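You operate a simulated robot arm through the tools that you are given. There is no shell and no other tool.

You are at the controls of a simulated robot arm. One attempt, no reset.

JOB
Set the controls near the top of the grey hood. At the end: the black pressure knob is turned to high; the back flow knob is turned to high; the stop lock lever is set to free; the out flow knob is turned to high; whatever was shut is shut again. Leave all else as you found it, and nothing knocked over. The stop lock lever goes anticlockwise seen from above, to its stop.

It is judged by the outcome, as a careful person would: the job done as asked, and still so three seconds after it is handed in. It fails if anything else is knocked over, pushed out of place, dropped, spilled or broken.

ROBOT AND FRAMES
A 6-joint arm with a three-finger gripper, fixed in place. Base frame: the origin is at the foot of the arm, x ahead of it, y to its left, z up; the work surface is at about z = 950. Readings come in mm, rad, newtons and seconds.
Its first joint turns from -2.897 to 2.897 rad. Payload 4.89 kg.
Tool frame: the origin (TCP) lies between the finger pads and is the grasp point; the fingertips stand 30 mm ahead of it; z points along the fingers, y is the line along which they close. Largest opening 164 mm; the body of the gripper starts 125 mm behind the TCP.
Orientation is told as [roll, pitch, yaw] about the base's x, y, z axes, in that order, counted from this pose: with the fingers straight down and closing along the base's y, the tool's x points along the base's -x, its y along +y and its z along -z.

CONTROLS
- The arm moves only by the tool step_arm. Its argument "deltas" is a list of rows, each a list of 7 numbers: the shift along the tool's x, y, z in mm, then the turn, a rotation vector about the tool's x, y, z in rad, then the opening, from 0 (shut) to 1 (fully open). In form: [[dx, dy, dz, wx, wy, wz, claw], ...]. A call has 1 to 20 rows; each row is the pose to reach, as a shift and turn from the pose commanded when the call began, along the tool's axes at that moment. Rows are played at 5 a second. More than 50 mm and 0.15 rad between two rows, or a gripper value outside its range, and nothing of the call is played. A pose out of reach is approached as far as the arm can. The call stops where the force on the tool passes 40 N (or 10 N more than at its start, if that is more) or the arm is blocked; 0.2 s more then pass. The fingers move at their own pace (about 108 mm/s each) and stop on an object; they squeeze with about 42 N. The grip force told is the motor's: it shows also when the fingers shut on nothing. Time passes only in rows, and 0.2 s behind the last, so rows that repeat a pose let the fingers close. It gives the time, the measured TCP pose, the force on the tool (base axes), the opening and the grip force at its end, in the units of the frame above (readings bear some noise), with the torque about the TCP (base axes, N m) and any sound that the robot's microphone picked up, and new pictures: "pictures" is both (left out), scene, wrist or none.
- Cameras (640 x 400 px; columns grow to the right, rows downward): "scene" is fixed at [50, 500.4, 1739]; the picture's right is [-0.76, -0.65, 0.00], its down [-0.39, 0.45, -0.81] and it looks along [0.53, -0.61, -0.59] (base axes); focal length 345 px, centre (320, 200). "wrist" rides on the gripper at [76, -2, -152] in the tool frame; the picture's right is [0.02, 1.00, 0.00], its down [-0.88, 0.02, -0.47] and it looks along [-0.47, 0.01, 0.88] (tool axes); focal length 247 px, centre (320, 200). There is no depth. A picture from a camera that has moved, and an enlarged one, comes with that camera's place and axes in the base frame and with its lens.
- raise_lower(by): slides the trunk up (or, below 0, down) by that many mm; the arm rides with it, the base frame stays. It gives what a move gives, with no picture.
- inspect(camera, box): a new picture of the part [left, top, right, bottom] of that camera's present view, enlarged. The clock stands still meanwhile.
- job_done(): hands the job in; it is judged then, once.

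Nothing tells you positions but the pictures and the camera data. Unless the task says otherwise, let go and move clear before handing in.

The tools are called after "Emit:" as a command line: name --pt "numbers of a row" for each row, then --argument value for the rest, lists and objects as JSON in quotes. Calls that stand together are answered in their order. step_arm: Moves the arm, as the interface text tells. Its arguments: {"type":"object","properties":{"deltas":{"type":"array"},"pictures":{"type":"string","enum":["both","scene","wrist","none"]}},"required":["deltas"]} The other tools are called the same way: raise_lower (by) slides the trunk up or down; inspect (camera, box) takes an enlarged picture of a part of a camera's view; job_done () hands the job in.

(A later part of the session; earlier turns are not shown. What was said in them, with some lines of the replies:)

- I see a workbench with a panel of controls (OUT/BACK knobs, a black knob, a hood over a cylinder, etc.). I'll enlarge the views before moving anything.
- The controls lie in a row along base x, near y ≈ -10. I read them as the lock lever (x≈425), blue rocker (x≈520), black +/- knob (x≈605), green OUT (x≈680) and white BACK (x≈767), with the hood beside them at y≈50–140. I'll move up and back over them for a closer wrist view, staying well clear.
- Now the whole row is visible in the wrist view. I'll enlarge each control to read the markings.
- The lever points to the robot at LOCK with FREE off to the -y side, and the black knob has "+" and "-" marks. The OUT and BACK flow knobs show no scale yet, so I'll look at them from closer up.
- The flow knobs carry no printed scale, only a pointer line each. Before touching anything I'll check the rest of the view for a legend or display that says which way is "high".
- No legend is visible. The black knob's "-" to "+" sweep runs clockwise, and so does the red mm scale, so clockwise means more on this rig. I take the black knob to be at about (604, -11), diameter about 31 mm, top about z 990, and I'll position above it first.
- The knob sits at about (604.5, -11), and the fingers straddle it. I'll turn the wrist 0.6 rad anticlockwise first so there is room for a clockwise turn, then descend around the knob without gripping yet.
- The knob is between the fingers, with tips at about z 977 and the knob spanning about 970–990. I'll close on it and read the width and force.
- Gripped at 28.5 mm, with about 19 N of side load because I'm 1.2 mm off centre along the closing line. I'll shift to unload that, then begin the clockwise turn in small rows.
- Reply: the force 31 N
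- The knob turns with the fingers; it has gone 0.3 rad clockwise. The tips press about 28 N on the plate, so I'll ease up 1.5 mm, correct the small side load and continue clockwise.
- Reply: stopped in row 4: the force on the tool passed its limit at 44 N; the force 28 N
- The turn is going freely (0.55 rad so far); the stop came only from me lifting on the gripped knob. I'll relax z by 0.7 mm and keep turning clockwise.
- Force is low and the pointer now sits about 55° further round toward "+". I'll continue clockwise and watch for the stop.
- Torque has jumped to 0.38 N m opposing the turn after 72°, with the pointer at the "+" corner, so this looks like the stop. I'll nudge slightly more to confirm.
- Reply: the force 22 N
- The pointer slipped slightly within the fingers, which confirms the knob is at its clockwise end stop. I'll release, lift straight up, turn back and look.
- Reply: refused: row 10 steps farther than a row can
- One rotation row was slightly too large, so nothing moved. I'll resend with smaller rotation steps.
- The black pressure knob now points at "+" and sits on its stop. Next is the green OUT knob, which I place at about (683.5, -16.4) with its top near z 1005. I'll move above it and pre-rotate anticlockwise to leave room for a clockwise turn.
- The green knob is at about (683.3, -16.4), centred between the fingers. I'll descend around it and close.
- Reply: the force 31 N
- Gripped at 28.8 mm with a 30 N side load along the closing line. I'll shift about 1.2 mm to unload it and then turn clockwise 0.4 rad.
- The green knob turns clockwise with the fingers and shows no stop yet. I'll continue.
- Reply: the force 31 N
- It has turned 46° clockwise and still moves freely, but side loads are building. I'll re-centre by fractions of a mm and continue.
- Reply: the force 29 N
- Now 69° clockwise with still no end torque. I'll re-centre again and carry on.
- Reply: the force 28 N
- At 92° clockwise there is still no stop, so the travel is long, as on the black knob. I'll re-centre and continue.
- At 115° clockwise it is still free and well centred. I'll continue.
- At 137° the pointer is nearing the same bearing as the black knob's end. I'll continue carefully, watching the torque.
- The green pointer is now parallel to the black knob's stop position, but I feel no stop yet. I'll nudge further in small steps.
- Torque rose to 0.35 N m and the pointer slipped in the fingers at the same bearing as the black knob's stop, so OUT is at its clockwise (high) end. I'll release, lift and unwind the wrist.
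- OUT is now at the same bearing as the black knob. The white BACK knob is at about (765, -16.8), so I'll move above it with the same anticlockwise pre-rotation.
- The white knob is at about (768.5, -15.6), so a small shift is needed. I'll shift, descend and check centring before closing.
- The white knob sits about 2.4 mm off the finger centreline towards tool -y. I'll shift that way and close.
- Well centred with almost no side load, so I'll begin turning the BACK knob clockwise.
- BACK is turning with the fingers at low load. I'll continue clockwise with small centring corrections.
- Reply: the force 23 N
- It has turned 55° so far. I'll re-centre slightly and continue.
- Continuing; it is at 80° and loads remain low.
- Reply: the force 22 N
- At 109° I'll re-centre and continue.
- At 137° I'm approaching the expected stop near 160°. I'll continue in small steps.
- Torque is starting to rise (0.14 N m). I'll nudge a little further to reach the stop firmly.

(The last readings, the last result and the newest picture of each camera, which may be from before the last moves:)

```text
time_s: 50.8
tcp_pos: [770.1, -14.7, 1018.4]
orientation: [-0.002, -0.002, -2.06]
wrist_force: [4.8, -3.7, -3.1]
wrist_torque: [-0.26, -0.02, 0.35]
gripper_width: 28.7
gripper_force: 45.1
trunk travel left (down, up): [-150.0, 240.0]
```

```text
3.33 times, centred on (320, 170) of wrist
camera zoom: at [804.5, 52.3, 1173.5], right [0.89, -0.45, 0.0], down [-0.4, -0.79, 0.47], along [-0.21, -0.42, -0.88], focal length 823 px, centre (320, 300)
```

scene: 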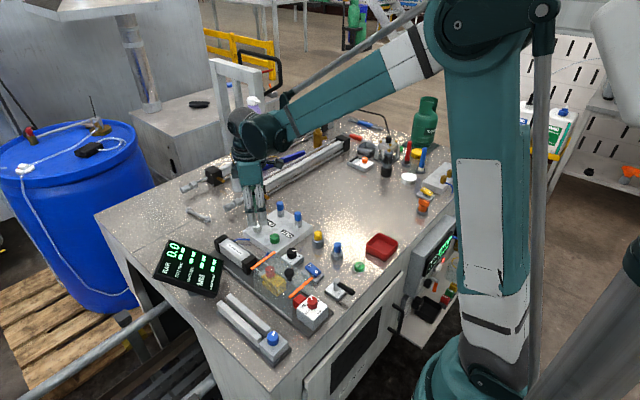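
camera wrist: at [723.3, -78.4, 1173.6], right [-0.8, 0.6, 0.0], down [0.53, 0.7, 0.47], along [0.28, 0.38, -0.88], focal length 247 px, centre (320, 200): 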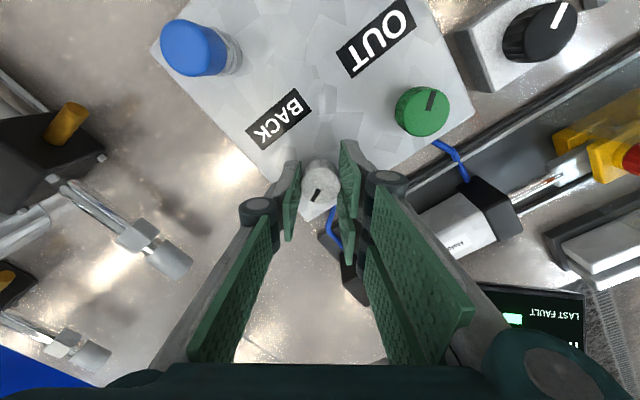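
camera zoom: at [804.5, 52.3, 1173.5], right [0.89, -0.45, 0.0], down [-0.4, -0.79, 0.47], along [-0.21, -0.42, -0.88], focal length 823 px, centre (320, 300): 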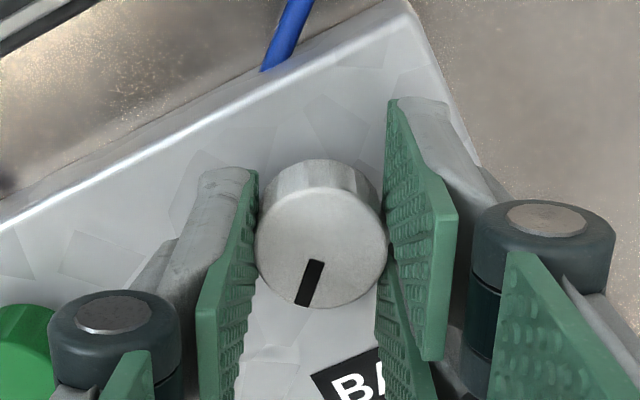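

The pointer slipped in the grip at 0.35 N m, so BACK is at its clockwise stop too. I'll release, lift and unwind the wrist to neutral.

Emit:
step_arm --pt "0 0 0 0 0 0 0.2" --pt "0 0 0 0 0 0 0.28" --pt "0 0 0 0 0 0 0.28" --pt "0 0 -20 0 0 0 0.28" --pt "0 0 -60 0 0 0 0.28" --pt "0 0 -100 0 0 -0.145 0.3" --pt "0 0 -110 0 0 -0.29 0.35" --pt "0 0 -110 0 0 -0.435 0.35" --pt "0 0 -110 0 0 -0.58 0.35" --pt "0 0 -110 0 0 -0.725 0.35" --pt "0 0 -110 0 0 -0.87 0.35" --pt "0 0 -110 0 0 -1.015 0.35" --pt "0 0 -110 0 0 -1.16 0.35" --pt "0 0 -110 0 0 -1.305 0.35" --pt "0 0 -110 0 0 -1.45 0.35" --pt "0 0 -110 0 0 -1.595 0.35" --pt "0 0 -110 0 0 -1.74 0.35" --pt "0 0 -110 0 0 -1.885 0.35" --pt "0 0 -110 0 0 -2.03 0.35" --pt "0 0 -110 0 0 -2.06 0.35"

Emit:
inspect --camera "wrist" --box '[220, 40, 420, 200]'

```text
time_s: 55.0
tcp_pos: [769.2, -14.9, 1129.9]
orientation: [-0.001, 0.002, 0.001]
wrist_force: [-0.6, 0.5, 0.4]
wrist_torque: [0.01, 0.02, 0.0]
gripper_width: 57.6
gripper_force: 0.1
trunk travel left (down, up): [-150.0, 240.0]
camera wrist: at [693.4, -17.5, 1283.8], right [-0.02, 1.0, 0.0], down [0.88, 0.02, 0.47], along [0.47, 0.01, -0.88], focal length 247 px, centre (320, 200)
```

scene: 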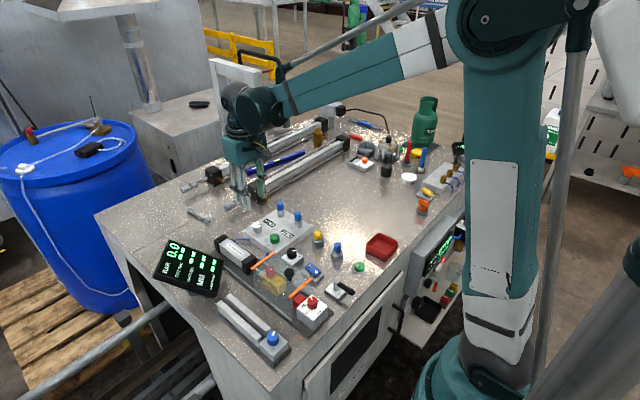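
wrist: 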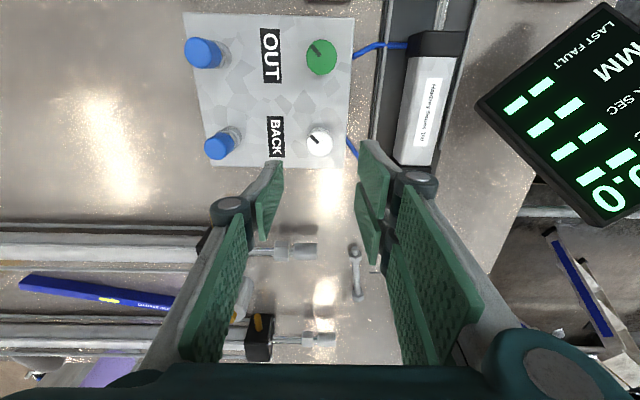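

```text
2.50 times, centred on (320, 120) of wrist
camera zoom: at [693.4, -17.5, 1283.8], right [-0.02, 1.0, 0.0], down [0.88, 0.02, 0.47], along [0.47, 0.01, -0.88], focal length 617 px, centre (320, 400)
```

zoom: 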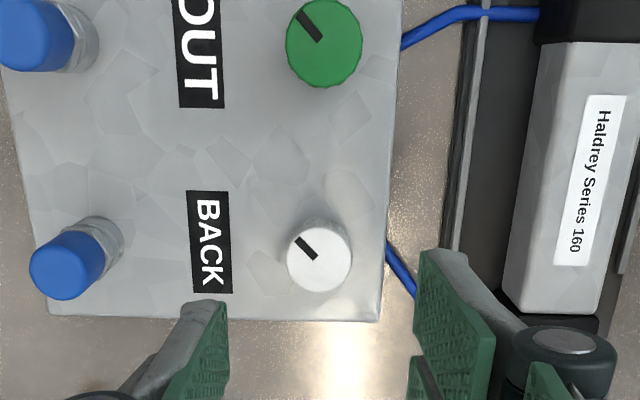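

Both flow knobs are at the same end bearing. Now for the stop lock lever: I'll travel back high over the bench for a close look at it.

Emit:
step_arm --pt "46 1 -3 0 0 0 0.35" --pt "92 2 -6 0 0 0 0.35" --pt "138 4 -9 0 0 0 0.35" --pt "184 5 -12 0 0 0 0.35" --pt "230 6 -15 0 0 0 0.35" --pt "276 7 -18 0 0 0 0.35" --pt "322 8 -20 0 0 0 0.35" --pt "368 10 -20 0 0 0 0.35" --pt "368 10 -20 0 0 0 0.35"

Emit:
inspect --camera "wrist" --box '[220, 60, 420, 220]'

Emit:
inspect --camera "scene" --box '[290, 260, 390, 330]'

```text
time_s: 57.0
tcp_pos: [401.2, -4.3, 1150.2]
orientation: [-0.001, 0.002, -0.001]
wrist_force: [-0.2, -0.1, -0.2]
wrist_torque: [0.02, -0.06, 0.01]
gripper_width: 57.6
gripper_force: 0.2
trunk travel left (down, up): [-150.0, 240.0]
camera wrist: at [324.8, -7.7, 1303.8], right [-0.02, 1.0, 0.0], down [0.88, 0.02, 0.47], along [0.47, 0.01, -0.88], focal length 247 px, centre (320, 200)
```

scene: 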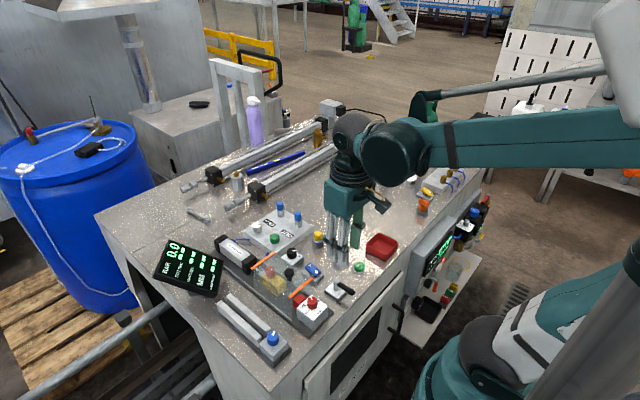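
wrist: 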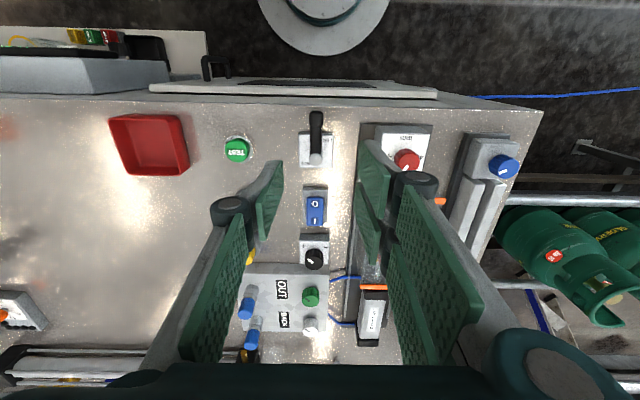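

```text
2.50 times, centred on (320, 140) of wrist
camera zoom: at [324.8, -7.7, 1303.8], right [-0.02, 1.0, 0.0], down [0.88, 0.02, 0.47], along [0.47, 0.01, -0.88], focal length 617 px, centre (320, 350)
```

zoom: 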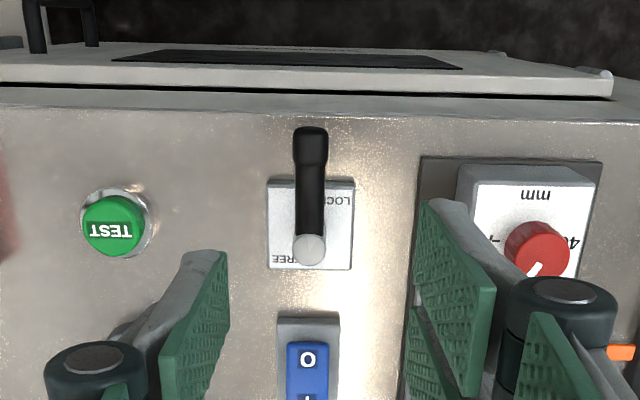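

```text
5.71 times, centred on (340, 295) of scene
camera zoom: at [50.0, 500.4, 1739.0], right [-0.76, -0.65, 0.0], down [-0.39, 0.45, -0.81], along [0.53, -0.61, -0.59], focal length 1971 px, centre (206, -343)
```

zoom: 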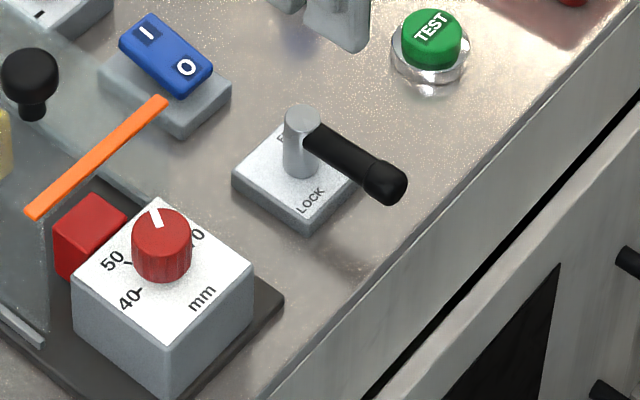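

The lever pivots at about (428, -11), with its handle pointing towards the robot to x≈372 at z≈990. TEST is at about (425, -119), clear of the swing. I'll cage the handle loosely between the fingers and sweep it in an arc, so first I'll position above it.

Emit:
step_arm --pt "6 -3 40 0 0 0 0.25" --pt "11 -7 80 0 0 0 0.2" --pt "11 -7 95 0 0 0 0.2" --pt "11 -7 95 0 0 0 0.2"

Emit:
inspect --camera "wrist" --box '[240, 70, 400, 230]'

Emit:
inspect --camera "scene" --box '[290, 240, 410, 330]'

```text
time_s: 58.0
tcp_pos: [391.4, -11.4, 1053.9]
orientation: [0.001, 0.002, 0.0]
wrist_force: [-0.1, 0.1, 0.8]
wrist_torque: [0.02, 0.0, 0.02]
gripper_width: 32.8
gripper_force: 0.1
trunk travel left (down, up): [-150.0, 240.0]
camera wrist: at [315.2, -14.9, 1208.8], right [-0.02, 1.0, 0.0], down [0.88, 0.02, 0.47], along [0.47, 0.01, -0.88], focal length 247 px, centre (320, 200)
```

scene: 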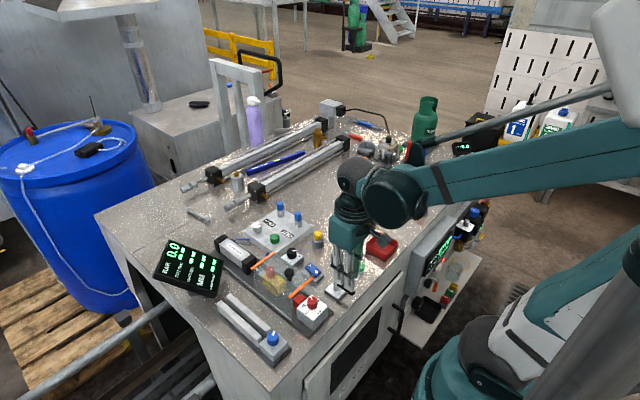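
wrist: 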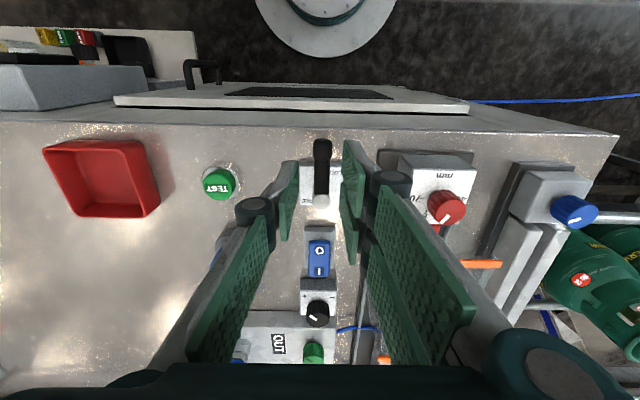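

```text
2.50 times, centred on (320, 150) of wrist
camera zoom: at [315.2, -14.9, 1208.8], right [-0.02, 1.0, 0.0], down [0.88, 0.02, 0.47], along [0.47, 0.01, -0.88], focal length 617 px, centre (320, 325)
```

zoom: 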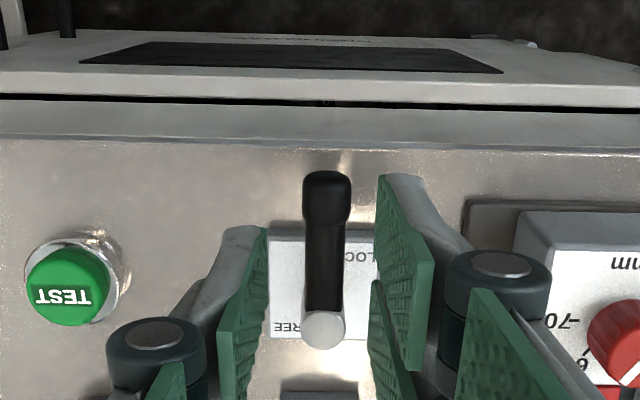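

```text
4.44 times, centred on (350, 285) of scene
camera zoom: at [50.0, 500.4, 1739.0], right [-0.76, -0.65, 0.0], down [-0.39, 0.45, -0.81], along [0.53, -0.61, -0.59], focal length 1533 px, centre (187, -178)
```

zoom: 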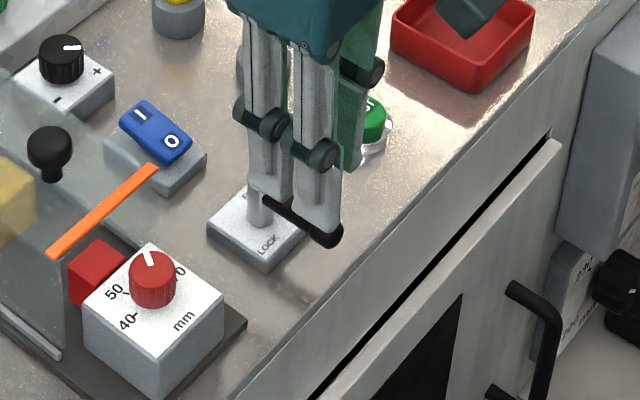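

The handle is centred between the fingers (axis y≈-11.2, pivot ≈(429, -11.3)). I'll descend with the fingers open 33 mm around it.

Emit:
step_arm --pt "1 0 15 0 0 0 0.2" --pt "1 0 30 0 0 0 0.2" --pt "1 0 40 0 0 0 0.2" --pt "1 0 44.5 0 0 0 0.2" --pt "1 0 44.5 0 0 0 0.2"

Emit:
inspect --camera "wrist" --box '[240, 90, 400, 230]'

Emit:
inspect --camera "scene" --box '[300, 250, 380, 320]'

```text
time_s: 59.2
tcp_pos: [390.7, -11.6, 1010.0]
orientation: [0.001, 0.001, -0.001]
wrist_force: [-0.7, 1.0, 0.2]
wrist_torque: [0.0, 0.03, -0.03]
gripper_width: 32.6
gripper_force: 0.0
trunk travel left (down, up): [-150.0, 240.0]
camera wrist: at [313.9, -14.7, 1164.3], right [-0.02, 1.0, 0.0], down [0.88, 0.02, 0.47], along [0.47, 0.01, -0.88], focal length 247 px, centre (320, 200)
```

scene: 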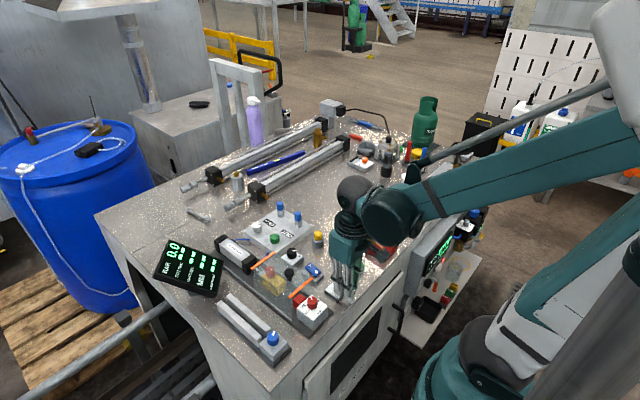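
wrist: 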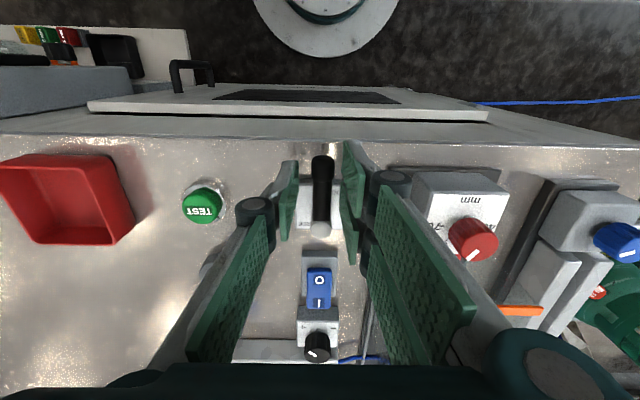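

```text
2.86 times, centred on (320, 160) of wrist
camera zoom: at [313.9, -14.7, 1164.3], right [-0.02, 1.0, 0.0], down [0.88, 0.02, 0.47], along [0.47, 0.01, -0.88], focal length 706 px, centre (320, 314)
```

zoom: 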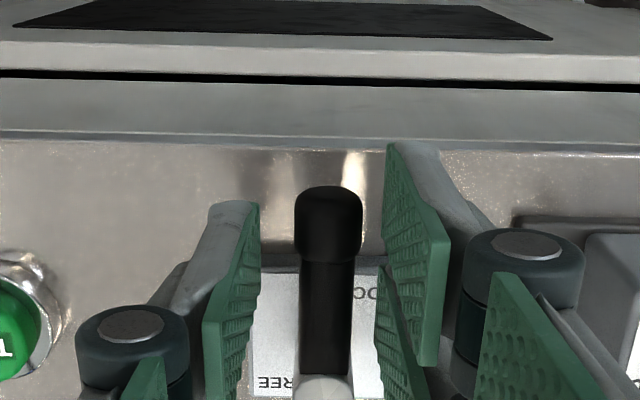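

```text
5.71 times, centred on (340, 285) of scene
camera zoom: at [50.0, 500.4, 1739.0], right [-0.76, -0.65, 0.0], down [-0.39, 0.45, -0.81], along [0.53, -0.61, -0.59], focal length 1971 px, centre (206, -286)
```

zoom: 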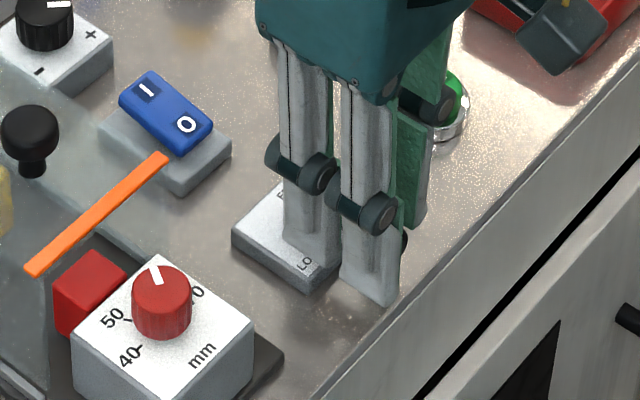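

The handle is caged. I'll narrow the cage to 23 mm and sweep anticlockwise along an arc of about 38 mm radius about the pivot, the first half only.

Emit:
step_arm --pt "0 0 0 0 0 0 0.14" --pt "-0.38 -5.34 0 0 0 -0.14 0.14" --pt "-1.49 -10.59 0 0 0 -0.28 0.14" --pt "-3.33 -15.62 0 0 0 -0.42 0.14" --pt "-5.85 -20.34 0 0 0 -0.56 0.14" --pt "-9.01 -24.67 0 0 0 -0.7 0.14" --pt "-9.01 -24.67 0 0 0 -0.7 0.14"

Emit:
inspect --camera "wrist" --box '[240, 90, 400, 230]'

Emit:
inspect --camera "scene" --box '[300, 250, 380, 320]'

```text
time_s: 60.8
tcp_pos: [398.4, -36.8, 1009.5]
orientation: [0.001, 0.001, 0.702]
wrist_force: [0.2, 0.5, 0.6]
wrist_torque: [-0.05, -0.02, -0.01]
gripper_width: 23.2
gripper_force: 0.1
trunk travel left (down, up): [-150.0, 240.0]
camera wrist: at [341.7, -88.3, 1164.8], right [-0.66, 0.75, 0.0], down [0.66, 0.58, 0.47], along [0.35, 0.31, -0.88], focal length 247 px, centre (320, 200)
```

scene: 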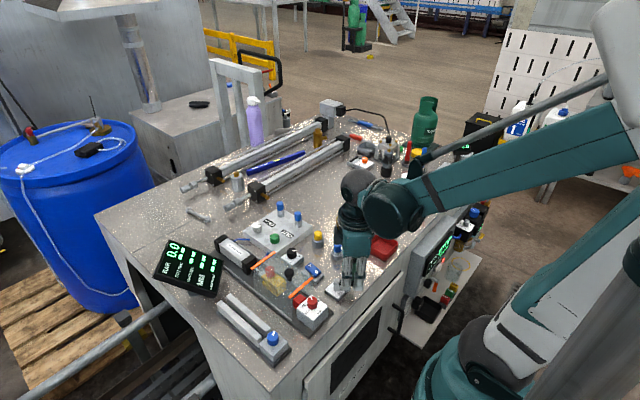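
wrist: 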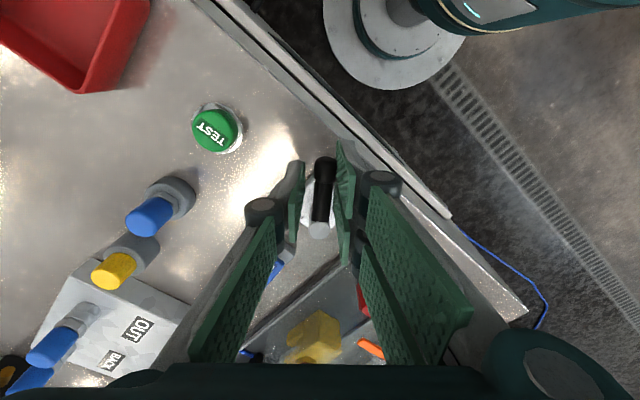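

```text
2.86 times, centred on (320, 160) of wrist
camera zoom: at [341.7, -88.3, 1164.8], right [-0.66, 0.75, 0.0], down [0.66, 0.58, 0.47], along [0.35, 0.31, -0.88], focal length 706 px, centre (320, 314)
```

zoom: 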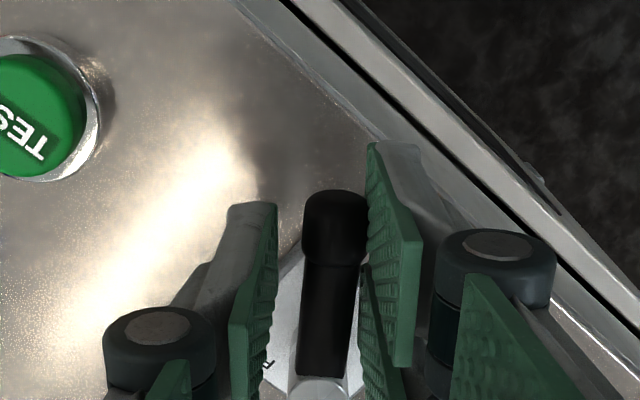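

```text
5.71 times, centred on (340, 285) of scene
camera zoom: at [50.0, 500.4, 1739.0], right [-0.76, -0.65, 0.0], down [-0.39, 0.45, -0.81], along [0.53, -0.61, -0.59], focal length 1971 px, centre (206, -286)
```

zoom: 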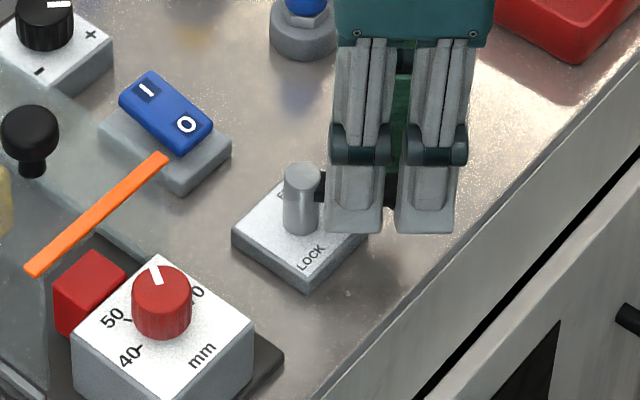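

The lever is following with no load, about 35–40° round. I'll continue the arc toward 88°.

Emit:
step_arm --pt "-0.38 -5.34 0 0 0 -0.14 0.14" --pt "-1.49 -10.59 0 0 0 -0.28 0.14" --pt "-3.33 -15.62 0 0 0 -0.42 0.14" --pt "-5.85 -20.34 0 0 0 -0.56 0.14" --pt "-9.01 -24.67 0 0 0 -0.7 0.14" --pt "-12.74 -28.52 0 0 0 -0.84 0.14" --pt "-12.74 -28.52 0 0 0 -0.84 0.14"

Emit:
inspect --camera "wrist" --box '[240, 90, 400, 230]'

Emit:
inspect --camera "scene" --box '[300, 250, 380, 320]'

```text
time_s: 62.4
tcp_pos: [426.1, -49.2, 1010.1]
orientation: [0.003, 0.001, 1.544]
wrist_force: [0.5, -0.5, -0.3]
wrist_torque: [0.03, -0.01, 0.01]
gripper_width: 23.0
gripper_force: 0.0
trunk travel left (down, up): [-150.0, 240.0]
camera wrist: at [426.2, -127.3, 1164.8], right [-1.0, 0.01, 0.0], down [0.01, 0.88, 0.47], along [0.0, 0.47, -0.88], focal length 247 px, centre (320, 200)
```

scene: 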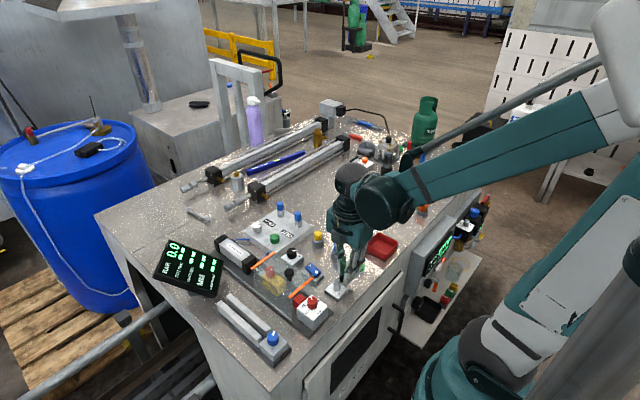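
wrist: 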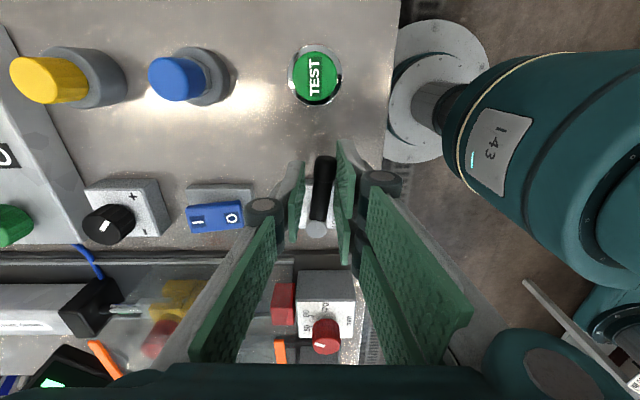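

```text
2.86 times, centred on (320, 160) of wrist
camera zoom: at [426.2, -127.3, 1164.8], right [-1.0, 0.01, 0.0], down [0.01, 0.88, 0.47], along [0.0, 0.47, -0.88], focal length 706 px, centre (320, 314)
```

zoom: 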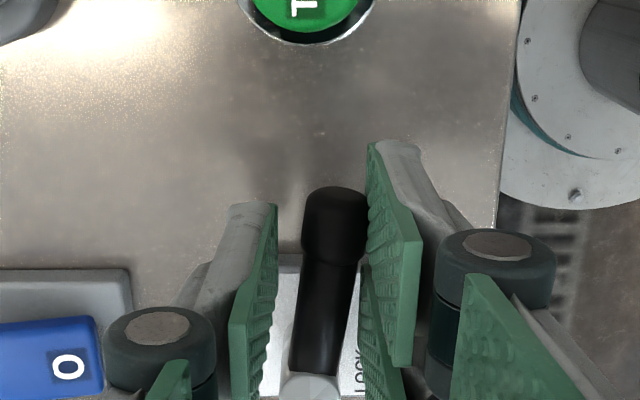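

```text
5.71 times, centred on (340, 285) of scene
camera zoom: at [50.0, 500.4, 1739.0], right [-0.76, -0.65, 0.0], down [-0.39, 0.45, -0.81], along [0.53, -0.61, -0.59], focal length 1971 px, centre (206, -286)
```

zoom: 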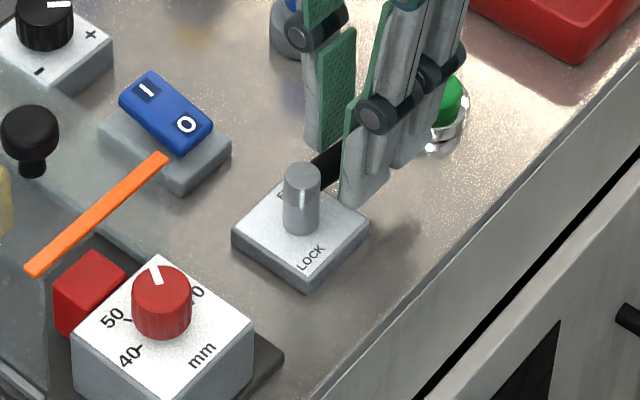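

The lever lags slightly by the cage slack and is now about 80° round with no stop felt. I'll push on in fine steps until resistance builds.

Emit:
step_arm --pt "-0.05 -1.9 0 0 0 -0.05 0.14" --pt "-0.19 -3.79 0 0 0 -0.1 0.14" --pt "-0.43 -5.68 0 0 0 -0.15 0.14" --pt "-0.76 -7.55 0 0 0 -0.2 0.14" --pt "-0.76 -7.55 0 0 0 -0.2 0.14"

Emit:
inspect --camera "wrist" --box '[240, 90, 400, 230]'

Emit:
inspect --camera "scene" --box '[300, 250, 380, 320]'

```text
time_s: 63.6
tcp_pos: [433.8, -50.2, 1010.8]
orientation: [0.0, 0.0, 1.741]
wrist_force: [-5.0, 1.4, -0.2]
wrist_torque: [0.02, 0.15, -0.1]
gripper_width: 25.3
gripper_force: 3.0
trunk travel left (down, up): [-150.0, 240.0]
camera wrist: at [448.4, -125.5, 1164.8], right [-0.98, -0.19, 0.0], down [-0.17, 0.86, 0.47], along [-0.09, 0.46, -0.88], focal length 247 px, centre (320, 200)
```

scene: 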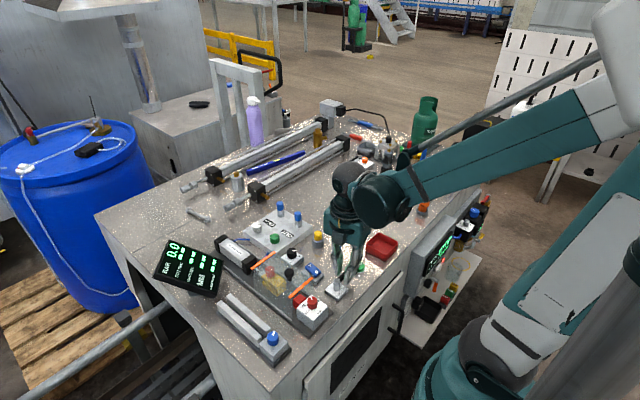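
wrist: 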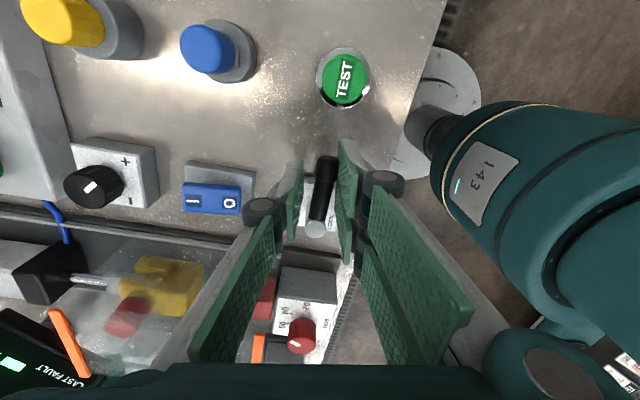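

```text
2.86 times, centred on (320, 160) of wrist
camera zoom: at [448.4, -125.5, 1164.8], right [-0.98, -0.19, 0.0], down [-0.17, 0.86, 0.47], along [-0.09, 0.46, -0.88], focal length 706 px, centre (320, 314)
```

zoom: 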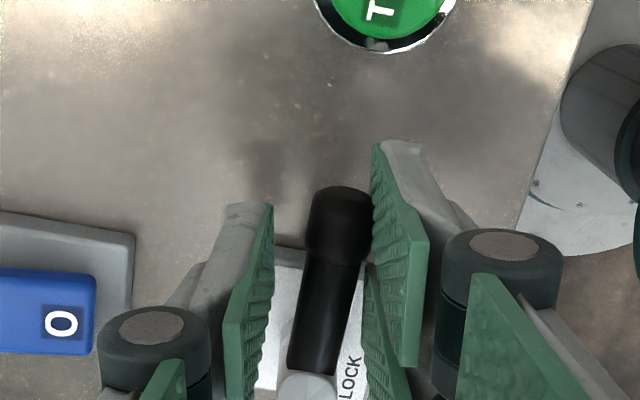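

```text
5.71 times, centred on (340, 285) of scene
camera zoom: at [50.0, 500.4, 1739.0], right [-0.76, -0.65, 0.0], down [-0.39, 0.45, -0.81], along [0.53, -0.61, -0.59], focal length 1971 px, centre (206, -286)
```

zoom: 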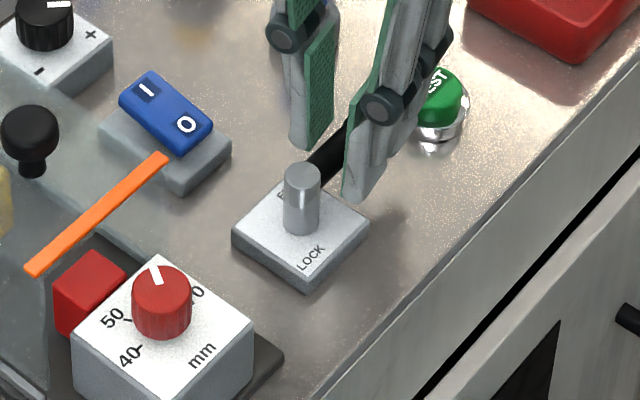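

A small resistance has appeared (5 N, and the fingers are being forced apart slightly) with the lever at about 90°. I'll push a little further to confirm this is the stop.

Emit:
step_arm --pt "-0.05 -1.9 0 0 0 -0.04 0.14" --pt "-0.19 -3.79 0 0 0 -0.08 0.14" --pt "-0.19 -3.79 0 0 0 -0.08 0.14" --pictures "none"

Emit:
inspect --camera "wrist" --box '[240, 90, 400, 230]'

Emit:
inspect --camera "scene" --box '[300, 250, 380, 320]'

```text
time_s: 64.4
tcp_pos: [437.0, -48.6, 1010.1]
orientation: [0.003, 0.002, 1.82]
wrist_force: [-22.7, 1.9, 0.0]
wrist_torque: [0.06, 0.43, -0.34]
gripper_width: 31.6
gripper_force: 10.9
trunk travel left (down, up): [-150.0, 240.0]
```

```text
2.86 times, centred on (320, 160) of wrist
camera zoom: at [457.4, -123.1, 1164.8], right [-0.96, -0.27, 0.0], down [-0.24, 0.85, 0.47], along [-0.13, 0.46, -0.88], focal length 706 px, centre (320, 314)
```

zoom: 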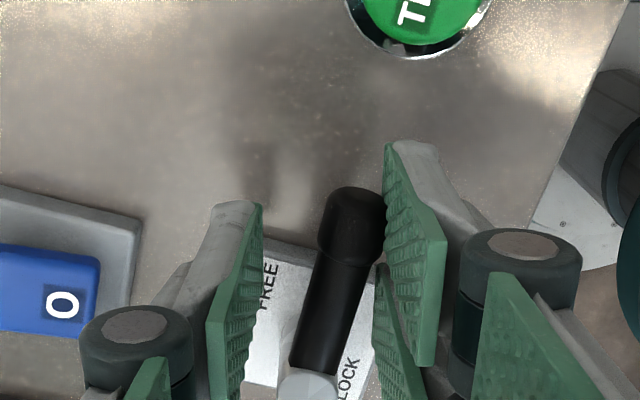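

```text
5.71 times, centred on (340, 285) of scene
camera zoom: at [50.0, 500.4, 1739.0], right [-0.76, -0.65, 0.0], down [-0.39, 0.45, -0.81], along [0.53, -0.61, -0.59], focal length 1971 px, centre (206, -286)
```

zoom: 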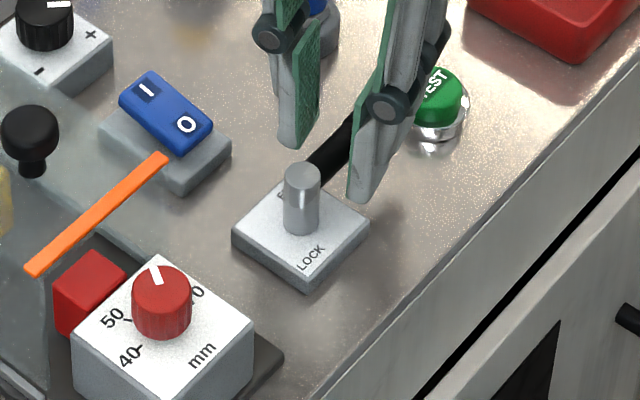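

22.7 N of resistance and the lever didn't move further, so it is firmly at its FREE stop. I'll back off to centre the fingers on the handle, open slightly and lift straight up.

Emit:
step_arm --pt "0 3 0 0 0 0 0.2" --pt "0 6.5 0 0 0 0 0.22" --pt "0 6.5 0 0 0 0 0.22" --pt "0 6.5 -15 0 0 0 0.22" --pt "0 6.5 -50 0 0 0 0.22" --pt "0 6.5 -95 0 0 0 0.22" --pt "0 6.5 -120 0 0 0.14 0.22" --pt "0 6.5 -120 0 0 0.28 0.22" --pt "0 6.5 -120 0 0 0.42 0.22" --pt "0 6.5 -120 0 0 0.56 0.22" --pt "0 6.5 -120 0 0 0.7 0.22" --pt "0 6.5 -120 0 0 0.84 0.22" --pt "0 6.5 -120 0 0 0.98 0.22" --pt "0 6.5 -120 0 0 1.12 0.22" --pt "0 6.5 -120 0 0 1.26 0.22" --pt "0 6.5 -120 0 0 1.4 0.22" --pt "0 6.5 -120 0 0 1.54 0.22" --pt "0 6.5 -120 0 0 1.68 0.3" --pt "0 6.5 -120 0 0 1.82 0.35" --pt "0 6.5 -120 0 0 1.82 0.35"

Emit:
inspect --camera "wrist" --box '[220, 60, 420, 220]'

Emit:
inspect --camera "scene" --box '[220, 200, 400, 330]'

```text
time_s: 68.6
tcp_pos: [432.9, -50.0, 1129.3]
orientation: [0.002, 0.002, -0.003]
wrist_force: [-0.2, -0.6, 1.0]
wrist_torque: [0.02, 0.03, 0.01]
gripper_width: 57.5
gripper_force: 0.1
trunk travel left (down, up): [-150.0, 240.0]
camera wrist: at [355.4, -52.8, 1284.6], right [-0.02, 1.0, 0.0], down [0.88, 0.02, 0.47], along [0.47, 0.01, -0.88], focal length 247 px, centre (320, 200)
```

scene: 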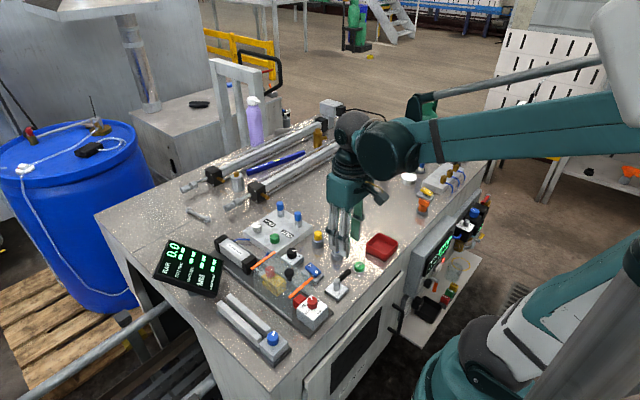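
wrist: 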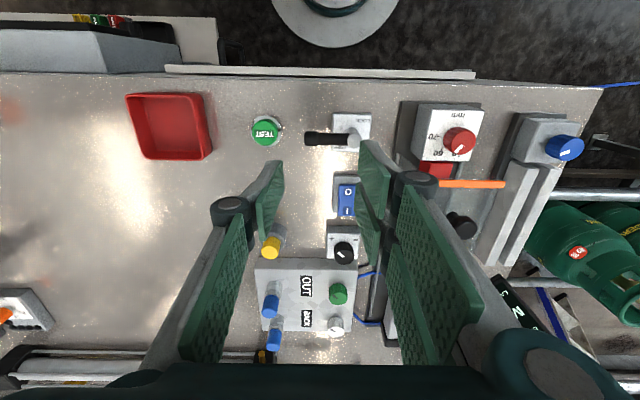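

```text
2.50 times, centred on (320, 140) of wrist
camera zoom: at [355.4, -52.8, 1284.6], right [-0.02, 1.0, 0.0], down [0.88, 0.02, 0.47], along [0.47, 0.01, -0.88], focal length 617 px, centre (320, 350)
```

zoom: 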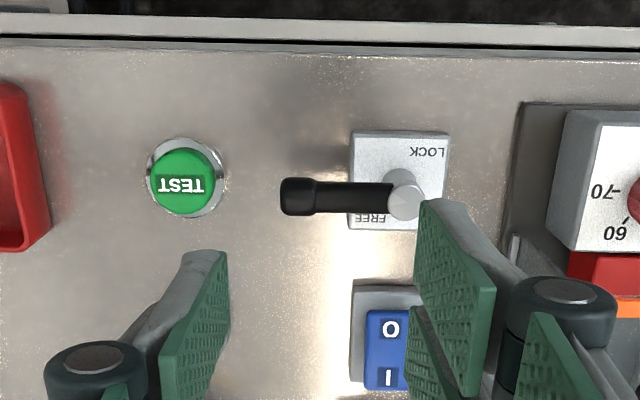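

```text
3.08 times, centred on (310, 265) of scene
camera zoom: at [50.0, 500.4, 1739.0], right [-0.76, -0.65, 0.0], down [-0.39, 0.45, -0.81], along [0.53, -0.61, -0.59], focal length 1062 px, centre (351, 0)
```

zoom: 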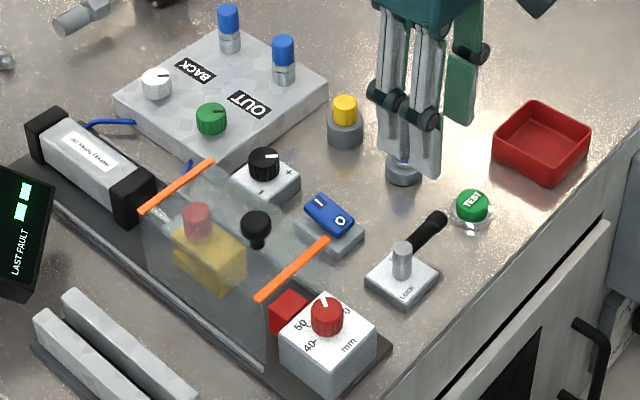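

The lever now points across to FREE, and the hood, rocker, red stop knob and TEST button look unchanged. I'll lift the arm well clear and do a last check of every control.

Emit:
step_arm --pt "0 -10 -45 0 0 0 0.4" --pt "0 -20 -90 0 0 0 0.4" --pt "0 -30 -135 0 0 0 0.4" --pt "0 -30 -170 0 0 0 0.4" --pt "0 -30 -170 0 0 0 0.4"

Emit:
inspect --camera "wrist" --box '[290, 100, 490, 280]'

Emit:
inspect --camera "scene" --box '[180, 180, 420, 370]'

Emit:
inspect --camera "scene" --box '[240, 200, 340, 300]'

```text
time_s: 69.8
tcp_pos: [431.2, -80.6, 1300.0]
orientation: [0.0, 0.002, 0.001]
wrist_force: [-0.7, -0.8, 1.0]
wrist_torque: [-0.03, -0.03, -0.01]
gripper_width: 65.4
gripper_force: 0.1
trunk travel left (down, up): [-150.0, 240.0]
camera wrist: at [355.5, -83.9, 1454.8], right [-0.02, 1.0, 0.0], down [0.88, 0.02, 0.47], along [0.47, 0.01, -0.88], focal length 247 px, centre (320, 200)
```

scene: 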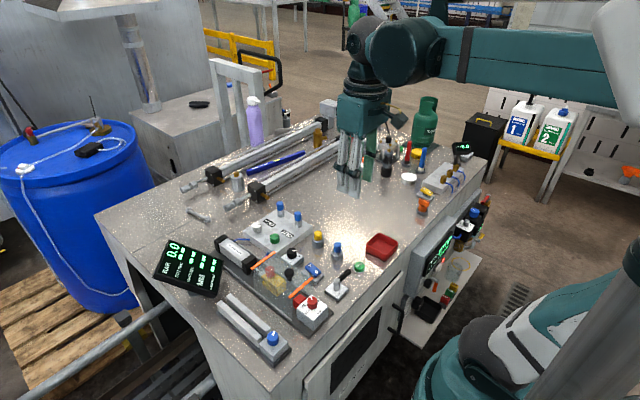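
wrist: 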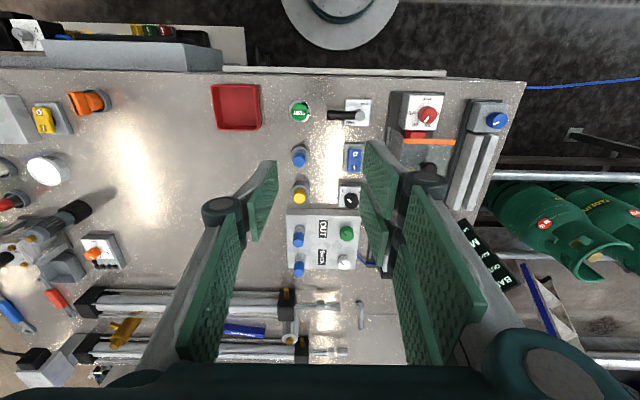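

```text
2.22 times, centred on (390, 190) of wrist
camera zoom: at [355.5, -83.9, 1454.8], right [-0.02, 1.0, 0.0], down [0.88, 0.02, 0.47], along [0.47, 0.01, -0.88], focal length 549 px, centre (164, 222)
```

zoom: 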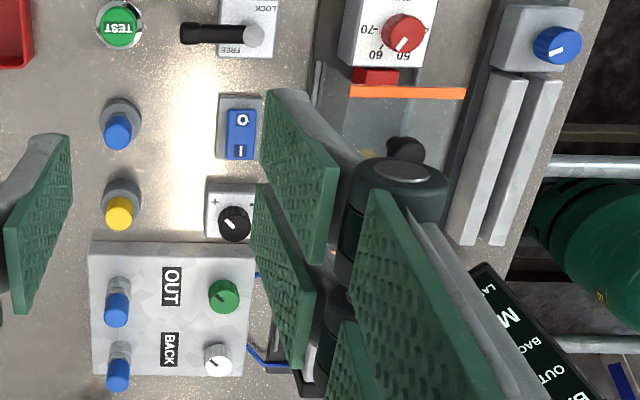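

```text
2.11 times, centred on (300, 275) of scene
camera zoom: at [50.0, 500.4, 1739.0], right [-0.76, -0.65, 0.0], down [-0.39, 0.45, -0.81], along [0.53, -0.61, -0.59], focal length 726 px, centre (362, 42)
```

zoom: 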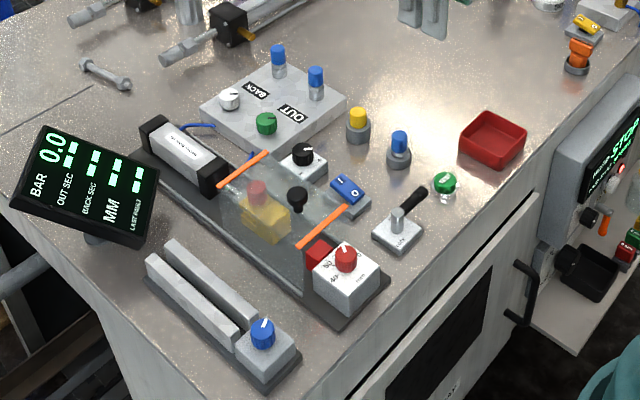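

```text
4.00 times, centred on (290, 250) of scene
camera zoom: at [50.0, 500.4, 1739.0], right [-0.76, -0.65, 0.0], down [-0.39, 0.45, -0.81], along [0.53, -0.61, -0.59], focal length 1380 px, centre (440, 0)
```

zoom: 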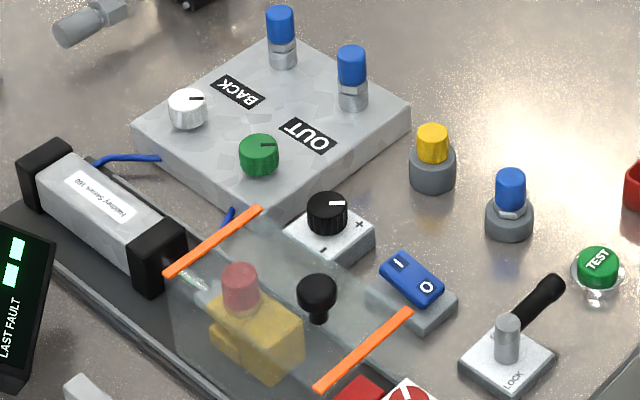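

The black, OUT and BACK knobs are all at their clockwise end stops, and the lever is at its FREE stop. The hood is still shut and nothing else has moved. The arm is clear, so I'm handing in.

Emit:
job_done

```text
The job is handed in.
```

I set all four controls and handed the job in. One thing is inferred rather than read: which way is "high" on the OUT and BACK flow knobs.

- **Black pressure knob:** turned clockwise to its end stop; the pointer is on the "+" side.
- **OUT and BACK flow knobs:** both turned clockwise to their end stops. They have no scale, so I took clockwise as "high" to match the black knob and the red mm scale. If these valves open anticlockwise instead, both are set to low.
- **Stop lock lever:** swung anticlockwise about 90° to its stop. It now points to the FREE side.
- **Everything else:** I never opened the hood, so it is still shut. In the last pictures the rocker switch, red stop knob, TEST button and displays looked as they did at the start, and nothing was knocked over. The arm is lifted clear.
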